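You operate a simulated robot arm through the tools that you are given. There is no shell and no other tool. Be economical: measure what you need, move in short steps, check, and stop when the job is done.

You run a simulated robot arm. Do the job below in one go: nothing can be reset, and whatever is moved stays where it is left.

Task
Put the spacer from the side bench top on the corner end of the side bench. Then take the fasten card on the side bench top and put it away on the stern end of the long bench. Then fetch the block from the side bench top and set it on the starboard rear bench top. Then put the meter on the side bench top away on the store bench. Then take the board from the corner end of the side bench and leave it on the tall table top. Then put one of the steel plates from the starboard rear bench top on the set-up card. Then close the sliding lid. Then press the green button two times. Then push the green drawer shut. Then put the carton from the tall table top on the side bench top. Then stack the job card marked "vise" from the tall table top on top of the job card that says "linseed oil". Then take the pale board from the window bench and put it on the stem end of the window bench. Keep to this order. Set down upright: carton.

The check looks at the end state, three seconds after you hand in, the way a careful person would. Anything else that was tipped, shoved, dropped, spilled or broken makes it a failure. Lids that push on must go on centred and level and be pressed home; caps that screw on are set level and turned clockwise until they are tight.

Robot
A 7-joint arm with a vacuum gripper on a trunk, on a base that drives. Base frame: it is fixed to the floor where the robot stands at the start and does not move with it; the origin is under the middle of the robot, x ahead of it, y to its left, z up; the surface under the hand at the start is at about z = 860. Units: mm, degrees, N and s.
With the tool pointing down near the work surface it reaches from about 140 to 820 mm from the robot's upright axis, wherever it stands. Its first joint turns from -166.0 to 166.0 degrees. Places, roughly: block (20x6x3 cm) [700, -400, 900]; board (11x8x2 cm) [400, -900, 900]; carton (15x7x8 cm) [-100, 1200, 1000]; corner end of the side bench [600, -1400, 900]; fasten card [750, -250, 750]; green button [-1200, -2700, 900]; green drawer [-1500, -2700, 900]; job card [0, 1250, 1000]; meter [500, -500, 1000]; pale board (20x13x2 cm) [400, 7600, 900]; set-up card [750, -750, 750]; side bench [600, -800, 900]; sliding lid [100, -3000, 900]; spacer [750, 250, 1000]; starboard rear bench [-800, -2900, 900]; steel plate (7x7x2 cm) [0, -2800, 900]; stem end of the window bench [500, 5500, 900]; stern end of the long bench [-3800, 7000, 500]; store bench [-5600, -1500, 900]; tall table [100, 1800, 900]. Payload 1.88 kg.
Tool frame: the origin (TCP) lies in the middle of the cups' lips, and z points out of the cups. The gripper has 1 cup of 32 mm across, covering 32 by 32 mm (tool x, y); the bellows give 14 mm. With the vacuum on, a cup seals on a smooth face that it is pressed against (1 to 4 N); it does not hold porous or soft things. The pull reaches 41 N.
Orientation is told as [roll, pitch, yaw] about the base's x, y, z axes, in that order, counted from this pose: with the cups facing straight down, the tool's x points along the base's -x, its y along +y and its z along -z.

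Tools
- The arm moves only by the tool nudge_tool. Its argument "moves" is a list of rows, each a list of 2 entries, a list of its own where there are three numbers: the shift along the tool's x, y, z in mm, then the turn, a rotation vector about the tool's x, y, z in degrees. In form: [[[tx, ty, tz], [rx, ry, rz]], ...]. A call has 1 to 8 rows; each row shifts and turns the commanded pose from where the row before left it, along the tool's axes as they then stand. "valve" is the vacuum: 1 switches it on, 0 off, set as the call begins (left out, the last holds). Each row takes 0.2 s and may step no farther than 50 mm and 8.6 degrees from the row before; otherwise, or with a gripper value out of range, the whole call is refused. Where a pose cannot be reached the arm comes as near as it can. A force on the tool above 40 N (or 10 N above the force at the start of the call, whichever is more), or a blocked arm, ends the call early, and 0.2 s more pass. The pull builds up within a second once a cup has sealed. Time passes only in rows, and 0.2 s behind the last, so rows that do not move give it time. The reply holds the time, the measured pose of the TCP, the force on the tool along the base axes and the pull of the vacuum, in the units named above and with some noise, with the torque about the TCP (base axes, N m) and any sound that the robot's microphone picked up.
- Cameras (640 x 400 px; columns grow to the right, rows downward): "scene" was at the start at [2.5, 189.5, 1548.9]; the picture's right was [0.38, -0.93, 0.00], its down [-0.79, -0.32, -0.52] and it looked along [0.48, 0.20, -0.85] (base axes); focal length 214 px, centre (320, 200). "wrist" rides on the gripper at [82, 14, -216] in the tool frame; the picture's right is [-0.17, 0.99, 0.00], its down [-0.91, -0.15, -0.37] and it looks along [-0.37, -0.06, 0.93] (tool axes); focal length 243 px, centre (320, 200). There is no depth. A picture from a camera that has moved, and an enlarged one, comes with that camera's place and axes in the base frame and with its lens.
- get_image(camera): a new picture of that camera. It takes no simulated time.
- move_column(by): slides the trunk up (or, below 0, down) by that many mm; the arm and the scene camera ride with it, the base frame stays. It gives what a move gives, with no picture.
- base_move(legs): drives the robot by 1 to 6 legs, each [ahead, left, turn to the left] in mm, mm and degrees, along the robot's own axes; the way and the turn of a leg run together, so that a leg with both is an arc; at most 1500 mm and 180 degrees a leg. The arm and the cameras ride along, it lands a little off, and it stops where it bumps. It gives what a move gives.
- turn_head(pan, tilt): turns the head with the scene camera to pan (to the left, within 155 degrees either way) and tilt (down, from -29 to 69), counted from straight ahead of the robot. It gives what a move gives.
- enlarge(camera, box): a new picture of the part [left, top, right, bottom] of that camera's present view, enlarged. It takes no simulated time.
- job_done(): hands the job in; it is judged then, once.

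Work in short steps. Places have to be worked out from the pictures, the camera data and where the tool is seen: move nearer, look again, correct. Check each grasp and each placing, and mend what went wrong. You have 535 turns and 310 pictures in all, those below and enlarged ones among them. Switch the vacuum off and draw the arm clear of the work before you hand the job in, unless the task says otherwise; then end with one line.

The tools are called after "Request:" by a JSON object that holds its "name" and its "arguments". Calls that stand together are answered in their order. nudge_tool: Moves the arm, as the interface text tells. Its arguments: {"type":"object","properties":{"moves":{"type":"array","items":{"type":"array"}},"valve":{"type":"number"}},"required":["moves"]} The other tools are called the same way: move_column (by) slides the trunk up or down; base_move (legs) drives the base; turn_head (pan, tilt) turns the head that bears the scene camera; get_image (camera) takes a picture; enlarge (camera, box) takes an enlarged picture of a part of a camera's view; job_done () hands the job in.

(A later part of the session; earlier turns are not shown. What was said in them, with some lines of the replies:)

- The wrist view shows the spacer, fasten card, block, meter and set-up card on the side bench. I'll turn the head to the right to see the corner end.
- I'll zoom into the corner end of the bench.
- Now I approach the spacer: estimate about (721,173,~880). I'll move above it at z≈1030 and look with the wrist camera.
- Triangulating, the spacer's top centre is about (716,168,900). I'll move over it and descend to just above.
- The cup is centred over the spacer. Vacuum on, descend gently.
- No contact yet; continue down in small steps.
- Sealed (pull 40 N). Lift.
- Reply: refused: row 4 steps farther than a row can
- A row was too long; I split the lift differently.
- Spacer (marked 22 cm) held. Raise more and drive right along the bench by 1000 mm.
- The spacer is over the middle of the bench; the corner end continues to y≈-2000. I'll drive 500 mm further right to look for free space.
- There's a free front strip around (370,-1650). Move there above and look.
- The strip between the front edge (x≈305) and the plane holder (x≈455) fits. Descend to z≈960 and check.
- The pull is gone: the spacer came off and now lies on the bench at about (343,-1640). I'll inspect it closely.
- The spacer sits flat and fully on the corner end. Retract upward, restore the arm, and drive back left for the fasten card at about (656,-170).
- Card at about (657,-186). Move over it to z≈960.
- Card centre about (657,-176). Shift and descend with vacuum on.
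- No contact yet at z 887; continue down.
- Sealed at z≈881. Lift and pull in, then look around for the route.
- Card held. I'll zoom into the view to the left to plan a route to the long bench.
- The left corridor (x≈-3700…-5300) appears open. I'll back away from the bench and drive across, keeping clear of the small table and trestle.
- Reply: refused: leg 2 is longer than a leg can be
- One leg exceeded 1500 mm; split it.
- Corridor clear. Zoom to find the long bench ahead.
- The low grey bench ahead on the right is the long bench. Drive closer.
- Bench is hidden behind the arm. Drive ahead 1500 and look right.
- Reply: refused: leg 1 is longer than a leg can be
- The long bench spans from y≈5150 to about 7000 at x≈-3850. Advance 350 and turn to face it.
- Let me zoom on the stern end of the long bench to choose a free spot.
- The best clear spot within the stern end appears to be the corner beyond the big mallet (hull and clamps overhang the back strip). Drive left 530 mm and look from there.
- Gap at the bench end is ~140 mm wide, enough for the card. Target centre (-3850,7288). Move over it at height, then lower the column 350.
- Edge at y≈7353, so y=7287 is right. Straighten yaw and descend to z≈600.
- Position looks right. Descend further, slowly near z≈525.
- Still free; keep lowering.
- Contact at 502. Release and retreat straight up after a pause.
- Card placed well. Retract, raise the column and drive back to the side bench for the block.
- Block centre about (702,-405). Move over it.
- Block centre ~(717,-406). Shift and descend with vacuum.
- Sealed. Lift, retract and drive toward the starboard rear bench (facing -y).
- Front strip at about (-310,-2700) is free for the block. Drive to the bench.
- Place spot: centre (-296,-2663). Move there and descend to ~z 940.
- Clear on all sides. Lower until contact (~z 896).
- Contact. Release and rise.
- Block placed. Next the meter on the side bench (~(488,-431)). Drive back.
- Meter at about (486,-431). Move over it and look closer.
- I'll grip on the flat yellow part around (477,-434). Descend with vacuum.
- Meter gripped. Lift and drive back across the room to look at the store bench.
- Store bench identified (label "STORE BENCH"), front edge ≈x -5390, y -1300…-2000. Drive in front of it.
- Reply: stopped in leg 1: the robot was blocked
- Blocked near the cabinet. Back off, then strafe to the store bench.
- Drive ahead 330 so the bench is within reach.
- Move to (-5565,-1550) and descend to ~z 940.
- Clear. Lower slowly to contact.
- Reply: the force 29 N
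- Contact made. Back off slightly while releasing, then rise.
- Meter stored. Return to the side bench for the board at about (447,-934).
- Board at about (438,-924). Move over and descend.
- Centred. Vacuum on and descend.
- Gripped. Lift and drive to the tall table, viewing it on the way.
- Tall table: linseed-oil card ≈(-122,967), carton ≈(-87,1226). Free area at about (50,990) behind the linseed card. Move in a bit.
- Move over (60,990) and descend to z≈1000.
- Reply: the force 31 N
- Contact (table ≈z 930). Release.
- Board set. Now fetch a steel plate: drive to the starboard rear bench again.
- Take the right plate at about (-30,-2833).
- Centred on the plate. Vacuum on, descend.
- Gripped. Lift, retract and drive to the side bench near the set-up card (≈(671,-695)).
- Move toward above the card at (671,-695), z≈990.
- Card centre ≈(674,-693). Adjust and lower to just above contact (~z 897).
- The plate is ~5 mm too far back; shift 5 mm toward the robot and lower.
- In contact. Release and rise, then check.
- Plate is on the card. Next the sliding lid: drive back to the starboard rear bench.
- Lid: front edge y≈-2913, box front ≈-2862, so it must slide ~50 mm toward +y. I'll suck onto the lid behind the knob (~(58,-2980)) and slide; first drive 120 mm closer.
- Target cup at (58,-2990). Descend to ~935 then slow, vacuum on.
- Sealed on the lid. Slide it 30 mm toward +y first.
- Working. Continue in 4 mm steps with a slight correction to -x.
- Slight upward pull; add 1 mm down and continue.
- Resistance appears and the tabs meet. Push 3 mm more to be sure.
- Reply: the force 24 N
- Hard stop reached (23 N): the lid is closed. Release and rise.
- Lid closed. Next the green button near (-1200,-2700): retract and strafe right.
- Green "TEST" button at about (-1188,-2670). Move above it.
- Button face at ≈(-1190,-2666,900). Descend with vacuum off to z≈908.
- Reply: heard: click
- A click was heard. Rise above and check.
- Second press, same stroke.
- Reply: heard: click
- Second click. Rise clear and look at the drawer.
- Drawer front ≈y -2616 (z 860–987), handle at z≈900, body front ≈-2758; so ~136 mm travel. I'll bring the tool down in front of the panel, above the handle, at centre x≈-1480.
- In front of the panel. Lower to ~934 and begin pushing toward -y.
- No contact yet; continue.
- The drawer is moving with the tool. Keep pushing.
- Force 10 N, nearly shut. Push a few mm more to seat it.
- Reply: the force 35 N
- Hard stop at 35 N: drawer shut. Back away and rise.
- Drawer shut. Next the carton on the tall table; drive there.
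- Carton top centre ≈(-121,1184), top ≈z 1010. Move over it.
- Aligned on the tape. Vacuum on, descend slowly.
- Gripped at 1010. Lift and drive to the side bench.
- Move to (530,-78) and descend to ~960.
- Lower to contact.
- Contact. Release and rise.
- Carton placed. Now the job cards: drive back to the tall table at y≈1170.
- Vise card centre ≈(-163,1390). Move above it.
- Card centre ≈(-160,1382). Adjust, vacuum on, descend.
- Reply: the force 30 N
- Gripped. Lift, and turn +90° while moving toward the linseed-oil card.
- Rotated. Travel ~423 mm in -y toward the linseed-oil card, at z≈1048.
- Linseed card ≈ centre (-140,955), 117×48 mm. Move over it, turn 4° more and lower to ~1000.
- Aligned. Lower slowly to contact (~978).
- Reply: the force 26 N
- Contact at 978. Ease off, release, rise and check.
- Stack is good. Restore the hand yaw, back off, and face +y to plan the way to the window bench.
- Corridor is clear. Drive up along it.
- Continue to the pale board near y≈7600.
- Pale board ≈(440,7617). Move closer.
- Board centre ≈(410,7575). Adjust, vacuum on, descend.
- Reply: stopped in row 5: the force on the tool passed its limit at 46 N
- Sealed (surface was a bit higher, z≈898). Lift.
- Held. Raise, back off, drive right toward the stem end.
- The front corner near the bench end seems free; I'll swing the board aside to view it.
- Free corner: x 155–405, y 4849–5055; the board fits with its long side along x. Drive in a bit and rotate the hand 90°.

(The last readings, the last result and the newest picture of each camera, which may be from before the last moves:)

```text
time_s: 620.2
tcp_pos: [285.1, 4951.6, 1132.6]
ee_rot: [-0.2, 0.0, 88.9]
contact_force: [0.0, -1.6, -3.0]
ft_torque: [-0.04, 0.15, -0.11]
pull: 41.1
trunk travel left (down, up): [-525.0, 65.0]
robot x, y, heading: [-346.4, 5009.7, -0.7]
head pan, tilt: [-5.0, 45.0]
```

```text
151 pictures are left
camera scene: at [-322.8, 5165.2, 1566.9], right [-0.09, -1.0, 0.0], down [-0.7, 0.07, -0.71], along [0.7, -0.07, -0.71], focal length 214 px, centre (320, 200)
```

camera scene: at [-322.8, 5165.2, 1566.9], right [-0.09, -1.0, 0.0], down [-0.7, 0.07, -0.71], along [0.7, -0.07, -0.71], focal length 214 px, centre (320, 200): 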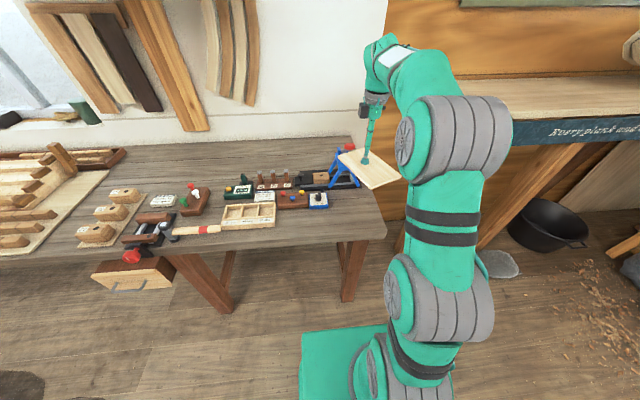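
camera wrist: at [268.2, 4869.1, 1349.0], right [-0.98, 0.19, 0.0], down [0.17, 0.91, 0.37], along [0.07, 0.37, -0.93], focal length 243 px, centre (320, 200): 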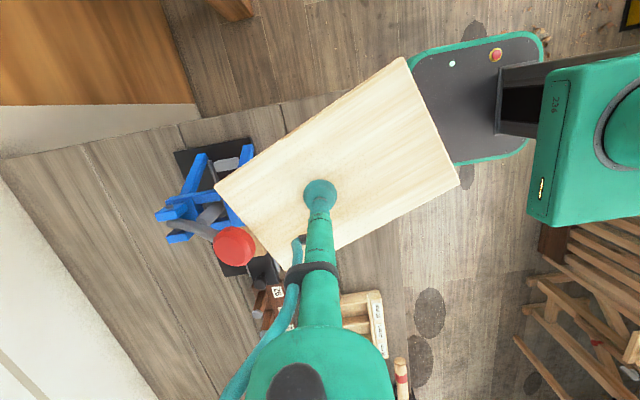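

The board corner bumped the red handle of the blue tool and twisted on the cup. Lift straight up and inspect.

Request:
{"name": "nudge_tool", "arguments": {"moves": [[[-4, 6, -5], [0, 0, 0]], [[-4, 6, -20], [0, 0, 0]], [[0, 0, -40], [0, 0, 0]], [[0, 0, -40], [0, 0, 0]], [[0, 0, 0], [0, 0, 0]]]}}

Request:
{"name": "get_image", "arguments": {"camera": "wrist"}}

Request:
{"name": "enlarge", "arguments": {"camera": "scene", "box": [220, 120, 420, 245]}}

```text
time_s: 621.4
tcp_pos: [271.1, 4963.2, 1236.7]
ee_rot: [-0.2, 0.0, 88.8]
contact_force: [0.9, 0.2, -2.0]
ft_torque: [0.01, -0.04, 0.01]
pull: 40.8
trunk travel left (down, up): [-525.0, 65.0]
robot x, y, heading: [-344.3, 5007.7, -0.2]
head pan, tilt: [-5.0, 45.0]
```

```text
150 pictures are left
camera wrist: at [255.0, 4881.4, 1453.5], right [-0.98, 0.19, 0.0], down [0.17, 0.91, 0.38], along [0.07, 0.37, -0.93], focal length 243 px, centre (320, 200)
```

wrist: 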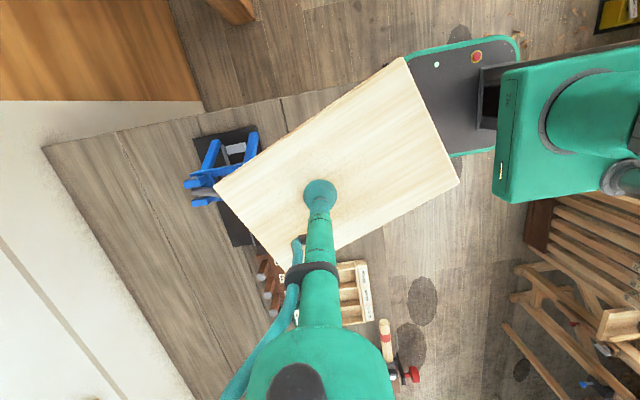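

```text
3.20 times, centred on (320, 182) of scene
camera zoom: at [-323.1, 5165.4, 1566.9], right [-0.09, -1.0, 0.0], down [-0.7, 0.07, -0.71], along [0.7, -0.07, -0.71], focal length 686 px, centre (320, 256)
```

zoom: 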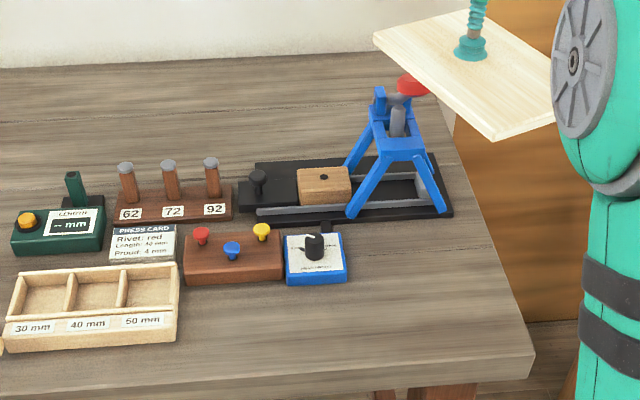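

The press is still standing in place (base position unchanged within error); its red head sits at ≈(388,4988,1125). Re-align the board by turning the hand back ~26.5°, and pull in to x≈240 before descending.

Request:
{"name": "nudge_tool", "arguments": {"moves": [[[0, 0, 0], [0, 0, 7]], [[0, 0, 0], [0, 0, 7]], [[0, 0, 0], [0, 0, 7]], [[0, 0, 0], [0, 0, 5.5]], [[0, 0, 0], [0, 0, 0]]]}}

Request:
{"name": "get_image", "arguments": {"camera": "wrist"}}

```text
time_s: 622.6
tcp_pos: [270.3, 4962.9, 1235.8]
ee_rot: [-0.1, 0.0, 62.2]
contact_force: [0.3, 0.6, -0.8]
ft_torque: [-0.02, -0.02, -0.01]
pull: 41.0
trunk travel left (down, up): [-525.0, 65.0]
robot x, y, heading: [-345.9, 5011.0, -0.3]
head pan, tilt: [-5.0, 45.0]
```

```text
148 pictures are left
camera wrist: at [218.5, 4895.8, 1452.5], right [-0.8, 0.61, 0.0], down [0.56, 0.74, 0.38], along [0.23, 0.3, -0.93], focal length 243 px, centre (320, 200)
```

wrist: 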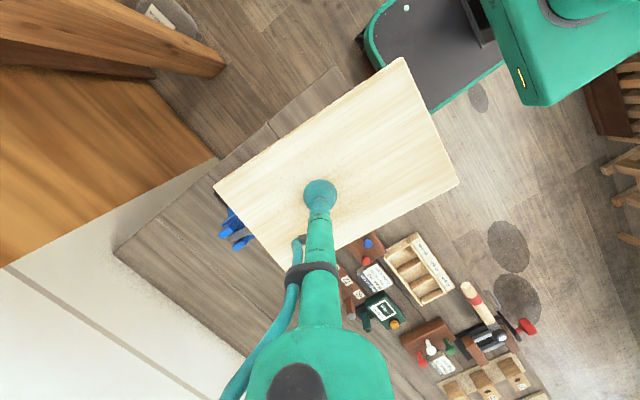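

Board now nearly parallel; its centre is ~17 mm to -x of the cup. Trim 4°, set tcp to (262,4952) and descend to ~1150 to check clearance with the red head.

Request:
{"name": "nudge_tool", "arguments": {"moves": [[[0, 0, 0], [0, 0, -4]], [[13, 3, 0], [0, 0, 0]], [[0, 0, 40], [0, 0, 0]], [[0, 0, 30], [0, 0, 0]], [[0, 0, 0], [0, 0, 0]]]}}

Request:
{"name": "get_image", "arguments": {"camera": "wrist"}}

Request:
{"name": "enlarge", "arguments": {"camera": "scene", "box": [220, 120, 420, 245]}}

```text
time_s: 623.8
tcp_pos: [260.5, 4951.0, 1165.2]
ee_rot: [-0.2, -0.1, 66.2]
contact_force: [0.4, 0.6, -1.4]
ft_torque: [-0.02, -0.03, 0.01]
pull: 41.0
trunk travel left (down, up): [-525.0, 65.0]
robot x, y, heading: [-348.3, 5009.5, -0.6]
head pan, tilt: [-5.0, 45.0]
```

```text
147 pictures are left
camera wrist: at [213.7, 4882.0, 1382.8], right [-0.84, 0.55, 0.0], down [0.51, 0.78, 0.38], along [0.21, 0.31, -0.93], focal length 243 px, centre (320, 200)
```

wrist: 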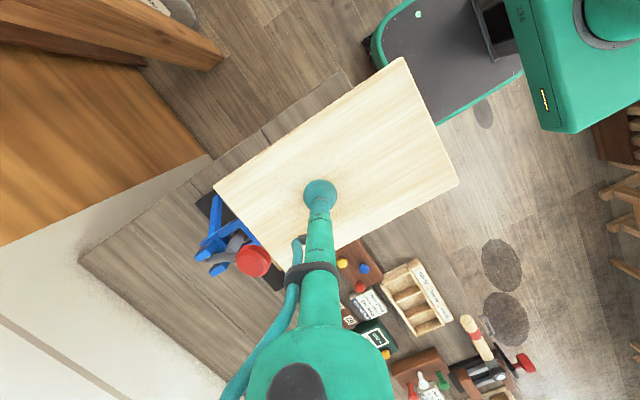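

```text
3.20 times, centred on (320, 182) of scene
camera zoom: at [-323.1, 5165.4, 1566.9], right [-0.09, -1.0, 0.0], down [-0.7, 0.07, -0.71], along [0.7, -0.07, -0.71], focal length 686 px, centre (320, 256)
```

zoom: 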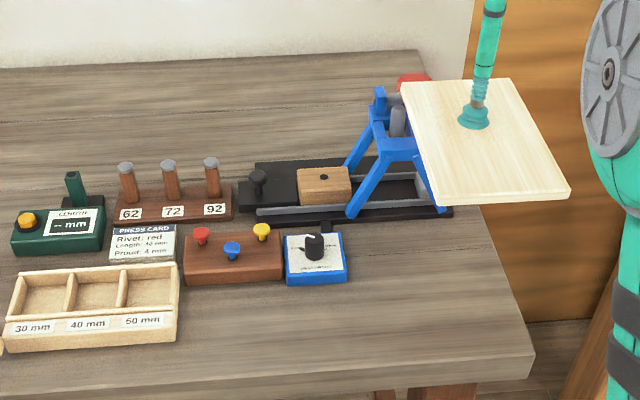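

Clearance to the red head ~24 mm. Descend past it to ~1000.

Request:
{"name": "nudge_tool", "arguments": {"moves": [[[0, 0, 40], [0, 0, 0]], [[0, 0, 40], [0, 0, 0]], [[0, 0, 45], [0, 0, 0]], [[0, 0, 40], [0, 0, 0]], [[0, 0, 0], [0, 0, 0]]]}}

Request:
{"name": "get_image", "arguments": {"camera": "wrist"}}

Request:
{"name": "enlarge", "arguments": {"camera": "scene", "box": [220, 120, 420, 245]}}

```text
time_s: 625.0
tcp_pos: [261.1, 4951.5, 999.6]
ee_rot: [-0.3, -0.1, 66.4]
contact_force: [-0.4, -1.1, -1.1]
ft_torque: [0.0, -0.01, 0.02]
pull: 40.6
trunk travel left (down, up): [-525.0, 65.0]
robot x, y, heading: [-342.5, 5007.2, -0.4]
head pan, tilt: [-5.0, 45.0]
```

```text
145 pictures are left
camera wrist: at [215.2, 4882.5, 1216.1], right [-0.84, 0.55, 0.0], down [0.51, 0.78, 0.38], along [0.21, 0.31, -0.93], focal length 243 px, centre (320, 200)
```

wrist: 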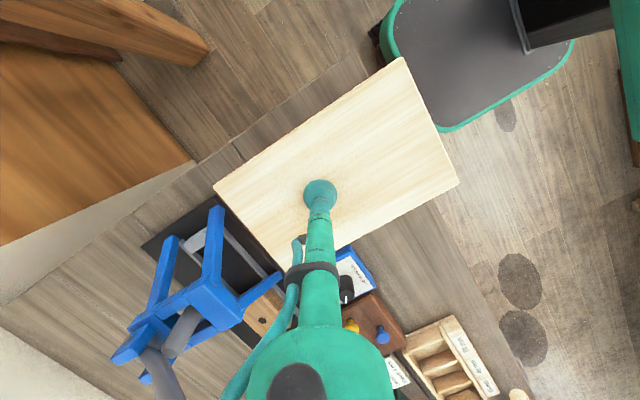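

```text
3.20 times, centred on (320, 182) of scene
camera zoom: at [-322.8, 5165.4, 1566.9], right [-0.09, -1.0, 0.0], down [-0.7, 0.07, -0.71], along [0.7, -0.07, -0.71], focal length 686 px, centre (320, 256)
```

zoom: 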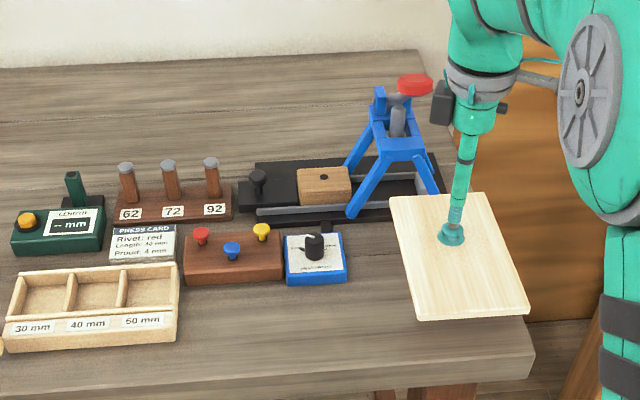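

Past the head. Shift +28 mm in x so the board lies fully on the bench, and check.

Request:
{"name": "nudge_tool", "arguments": {"moves": [[[-6, -13, 0], [0, 0, 0]], [[-5, -13, 0], [0, 0, 0]], [[0, 0, 20], [0, 0, 0]], [[0, 0, 20], [0, 0, 0]], [[0, 0, 0], [0, 0, 0]]]}}

Request:
{"name": "get_image", "arguments": {"camera": "wrist"}}

Request:
{"name": "enlarge", "arguments": {"camera": "scene", "box": [220, 120, 420, 245]}}

```text
time_s: 626.2
tcp_pos: [290.7, 4952.3, 962.0]
ee_rot: [-0.1, -0.1, 66.3]
contact_force: [0.4, 0.7, -1.9]
ft_torque: [0.0, 0.0, 0.0]
pull: 40.2
trunk travel left (down, up): [-525.0, 65.0]
robot x, y, heading: [-343.1, 5006.0, -0.2]
head pan, tilt: [-5.0, 45.0]
```

```text
143 pictures are left
camera wrist: at [244.6, 4881.7, 1177.7], right [-0.84, 0.55, 0.0], down [0.51, 0.78, 0.38], along [0.21, 0.31, -0.93], focal length 243 px, centre (320, 200)
```

wrist: 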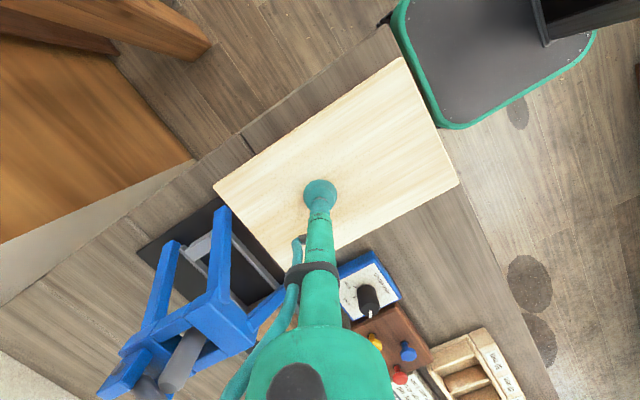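

```text
3.20 times, centred on (320, 182) of scene
camera zoom: at [-322.8, 5165.4, 1566.9], right [-0.09, -1.0, 0.0], down [-0.7, 0.07, -0.71], along [0.7, -0.07, -0.71], focal length 686 px, centre (320, 256)
```

zoom: 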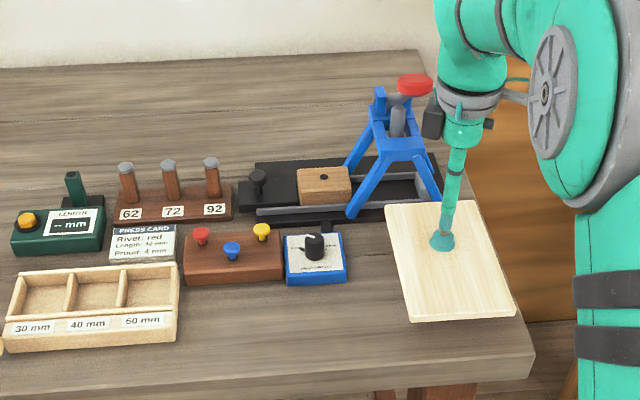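

Looks clear. Lower to contact (~z 898–900).

Request:
{"name": "nudge_tool", "arguments": {"moves": [[[0, 0, 25], [0, 0, 0]], [[0, 0, 20], [0, 0, 0]], [[0, 0, 6], [0, 0, 0]], [[0, 0, 4], [0, 0, 0]], [[0, 0, 3], [0, 0, 0]], [[0, 0, 0], [0, 0, 0]]]}}

```text
time_s: 627.6
tcp_pos: [293.1, 4950.4, 907.2]
ee_rot: [-0.7, -0.2, 66.3]
contact_force: [6.4, 0.8, 30.4]
ft_torque: [-0.15, 0.13, -0.23]
pull: 40.9
trunk travel left (down, up): [-525.0, 65.0]
robot x, y, heading: [-345.7, 5008.3, -0.5]
head pan, tilt: [-5.0, 45.0]
```

Request:
{"name": "get_image", "arguments": {"camera": "wrist"}}

Request:
{"name": "enlarge", "arguments": {"camera": "scene", "box": [280, 140, 420, 245]}}

```text
141 pictures are left
camera wrist: at [244.5, 4881.6, 1123.3], right [-0.84, 0.55, -0.01], down [0.5, 0.78, 0.38], along [0.22, 0.31, -0.93], focal length 243 px, centre (320, 200)
```

wrist: 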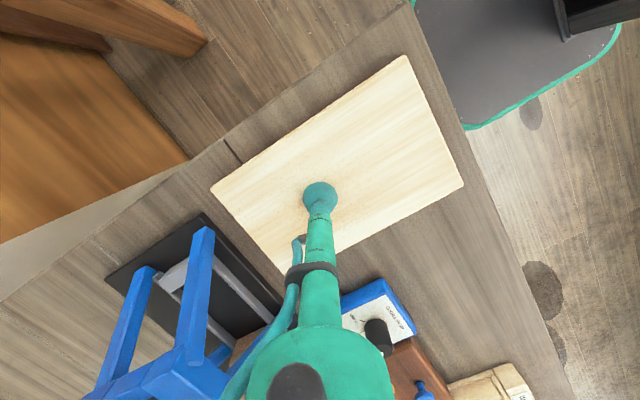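

```text
3.81 times, centred on (350, 192) of scene
camera zoom: at [-324.9, 5165.8, 1567.1], right [-0.09, -1.0, 0.0], down [-0.7, 0.07, -0.71], along [0.7, -0.07, -0.71], focal length 817 px, centre (206, 229)
```

zoom: 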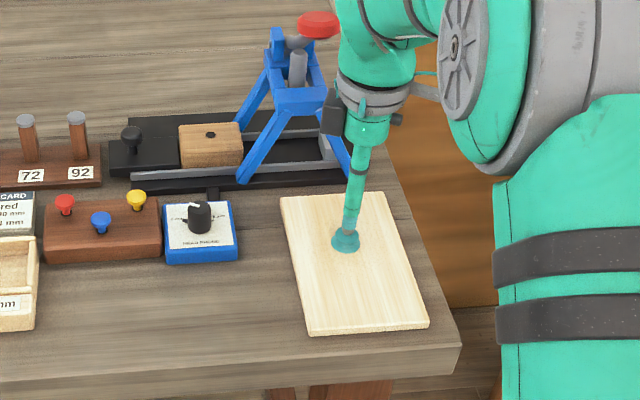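

Board rests flat and clear of everything. Release and rise straight up.

Request:
{"name": "nudge_tool", "arguments": {"moves": [[[0, 0, -3], [0, 0, 0]], [[0, 0, 0], [0, 0, 0]], [[0, 0, 0], [0, 0, 0]], [[0, 0, -4], [0, 0, 0]], [[0, 0, -30], [0, 0, 0]], [[6, 13, -40], [0, 0, 0]], [[6, 13, -40], [0, 0, 0]], [[6, 13, -45], [0, 0, 0]]], "valve": 0}}

Request:
{"name": "nudge_tool", "arguments": {"moves": [[[12, 28, -40], [0, 0, 0]], [[12, 28, -40], [0, 0, 0]], [[12, 28, 0], [0, 0, 0]], [[0, 0, 0], [0, 0, 0]]]}}

Request:
{"name": "get_image", "arguments": {"camera": "wrist"}}

Request:
{"name": "enlarge", "arguments": {"camera": "scene", "box": [220, 120, 420, 245]}}

```text
time_s: 629.4
tcp_pos: [248.0, 4951.4, 1064.7]
ee_rot: [-0.2, 0.0, 66.4]
contact_force: [1.3, -0.3, -0.2]
ft_torque: [0.03, 0.01, -0.01]
pull: 0.1
trunk travel left (down, up): [-525.0, 65.0]
robot x, y, heading: [-342.1, 5007.8, -0.3]
head pan, tilt: [-5.0, 45.0]
```

```text
refused: row 1 steps farther than a row can; nothing moved
```

```text
139 pictures are left
camera wrist: at [202.4, 4881.8, 1281.0], right [-0.84, 0.55, 0.0], down [0.51, 0.78, 0.38], along [0.21, 0.31, -0.93], focal length 243 px, centre (320, 200)
```

wrist: 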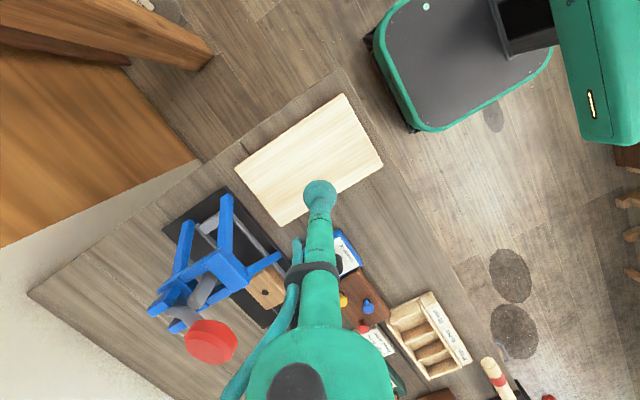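

```text
3.20 times, centred on (320, 182) of scene
camera zoom: at [-323.1, 5165.4, 1566.8], right [-0.09, -1.0, 0.0], down [-0.7, 0.07, -0.71], along [0.7, -0.07, -0.71], focal length 686 px, centre (320, 256)
```

zoom: 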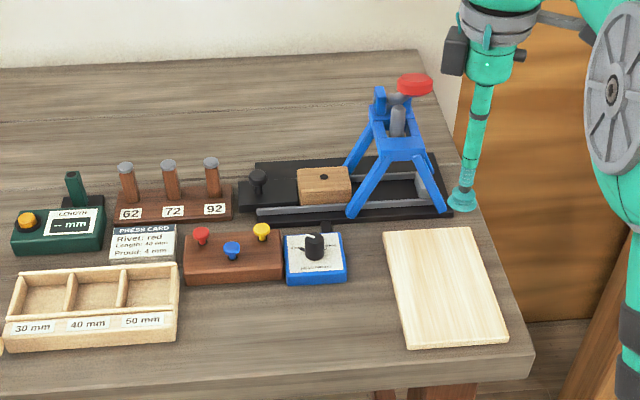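

All in place, the press's red head is where it was before. Draw the arm clear and hand in.

Request:
{"name": "nudge_tool", "arguments": {"moves": [[[10, 25, -35], [0, 0, 0]], [[10, 25, -35], [0, 0, 0]], [[12, 28, -20], [0, 0, 0]], [[12, 28, 0], [0, 0, 0]], [[0, 0, 0], [0, 0, 0]]], "valve": 0}}

Request:
{"name": "base_move", "arguments": {"legs": [[-150, 0, 0]]}}

Request:
{"name": "get_image", "arguments": {"camera": "scene"}}

```text
time_s: 630.6
tcp_pos: [133.9, 4953.0, 1156.7]
ee_rot: [-0.2, 0.0, 66.2]
contact_force: [-0.8, -0.1, 0.7]
ft_torque: [0.0, 0.0, 0.0]
pull: 0.0
trunk travel left (down, up): [-525.0, 65.0]
robot x, y, heading: [-341.9, 5011.2, -0.3]
head pan, tilt: [-5.0, 45.0]
```

```text
time_s: 631.9
tcp_pos: [-17.2, 4953.4, 1156.8]
ee_rot: [-0.1, 0.0, 66.3]
contact_force: [-0.1, 0.1, 0.3]
ft_torque: [0.01, 0.01, 0.01]
pull: 0.0
trunk travel left (down, up): [-525.0, 65.0]
robot x, y, heading: [-496.6, 5009.1, -0.5]
head pan, tilt: [-5.0, 45.0]
```

```text
137 pictures are left
camera scene: at [-475.1, 5166.4, 1566.9], right [-0.09, -1.0, 0.0], down [-0.7, 0.07, -0.71], along [0.7, -0.07, -0.71], focal length 214 px, centre (320, 200)
```

scene: 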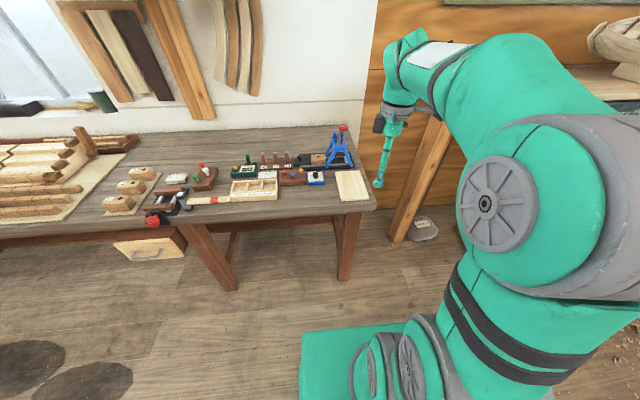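

Everything is done, the vacuum is off and the arm is clear; hand in.

Request:
{"name": "job_done", "arguments": {}}

```text
The job is handed in.
```

All twelve steps were done in order and handed in, with three rough spots: the spacer came off the cup early but landed flat on the corner end, the robot bumped against something near the store cabinet, and the pale board's corner hit the press on the window bench (no clear sign that it moved).
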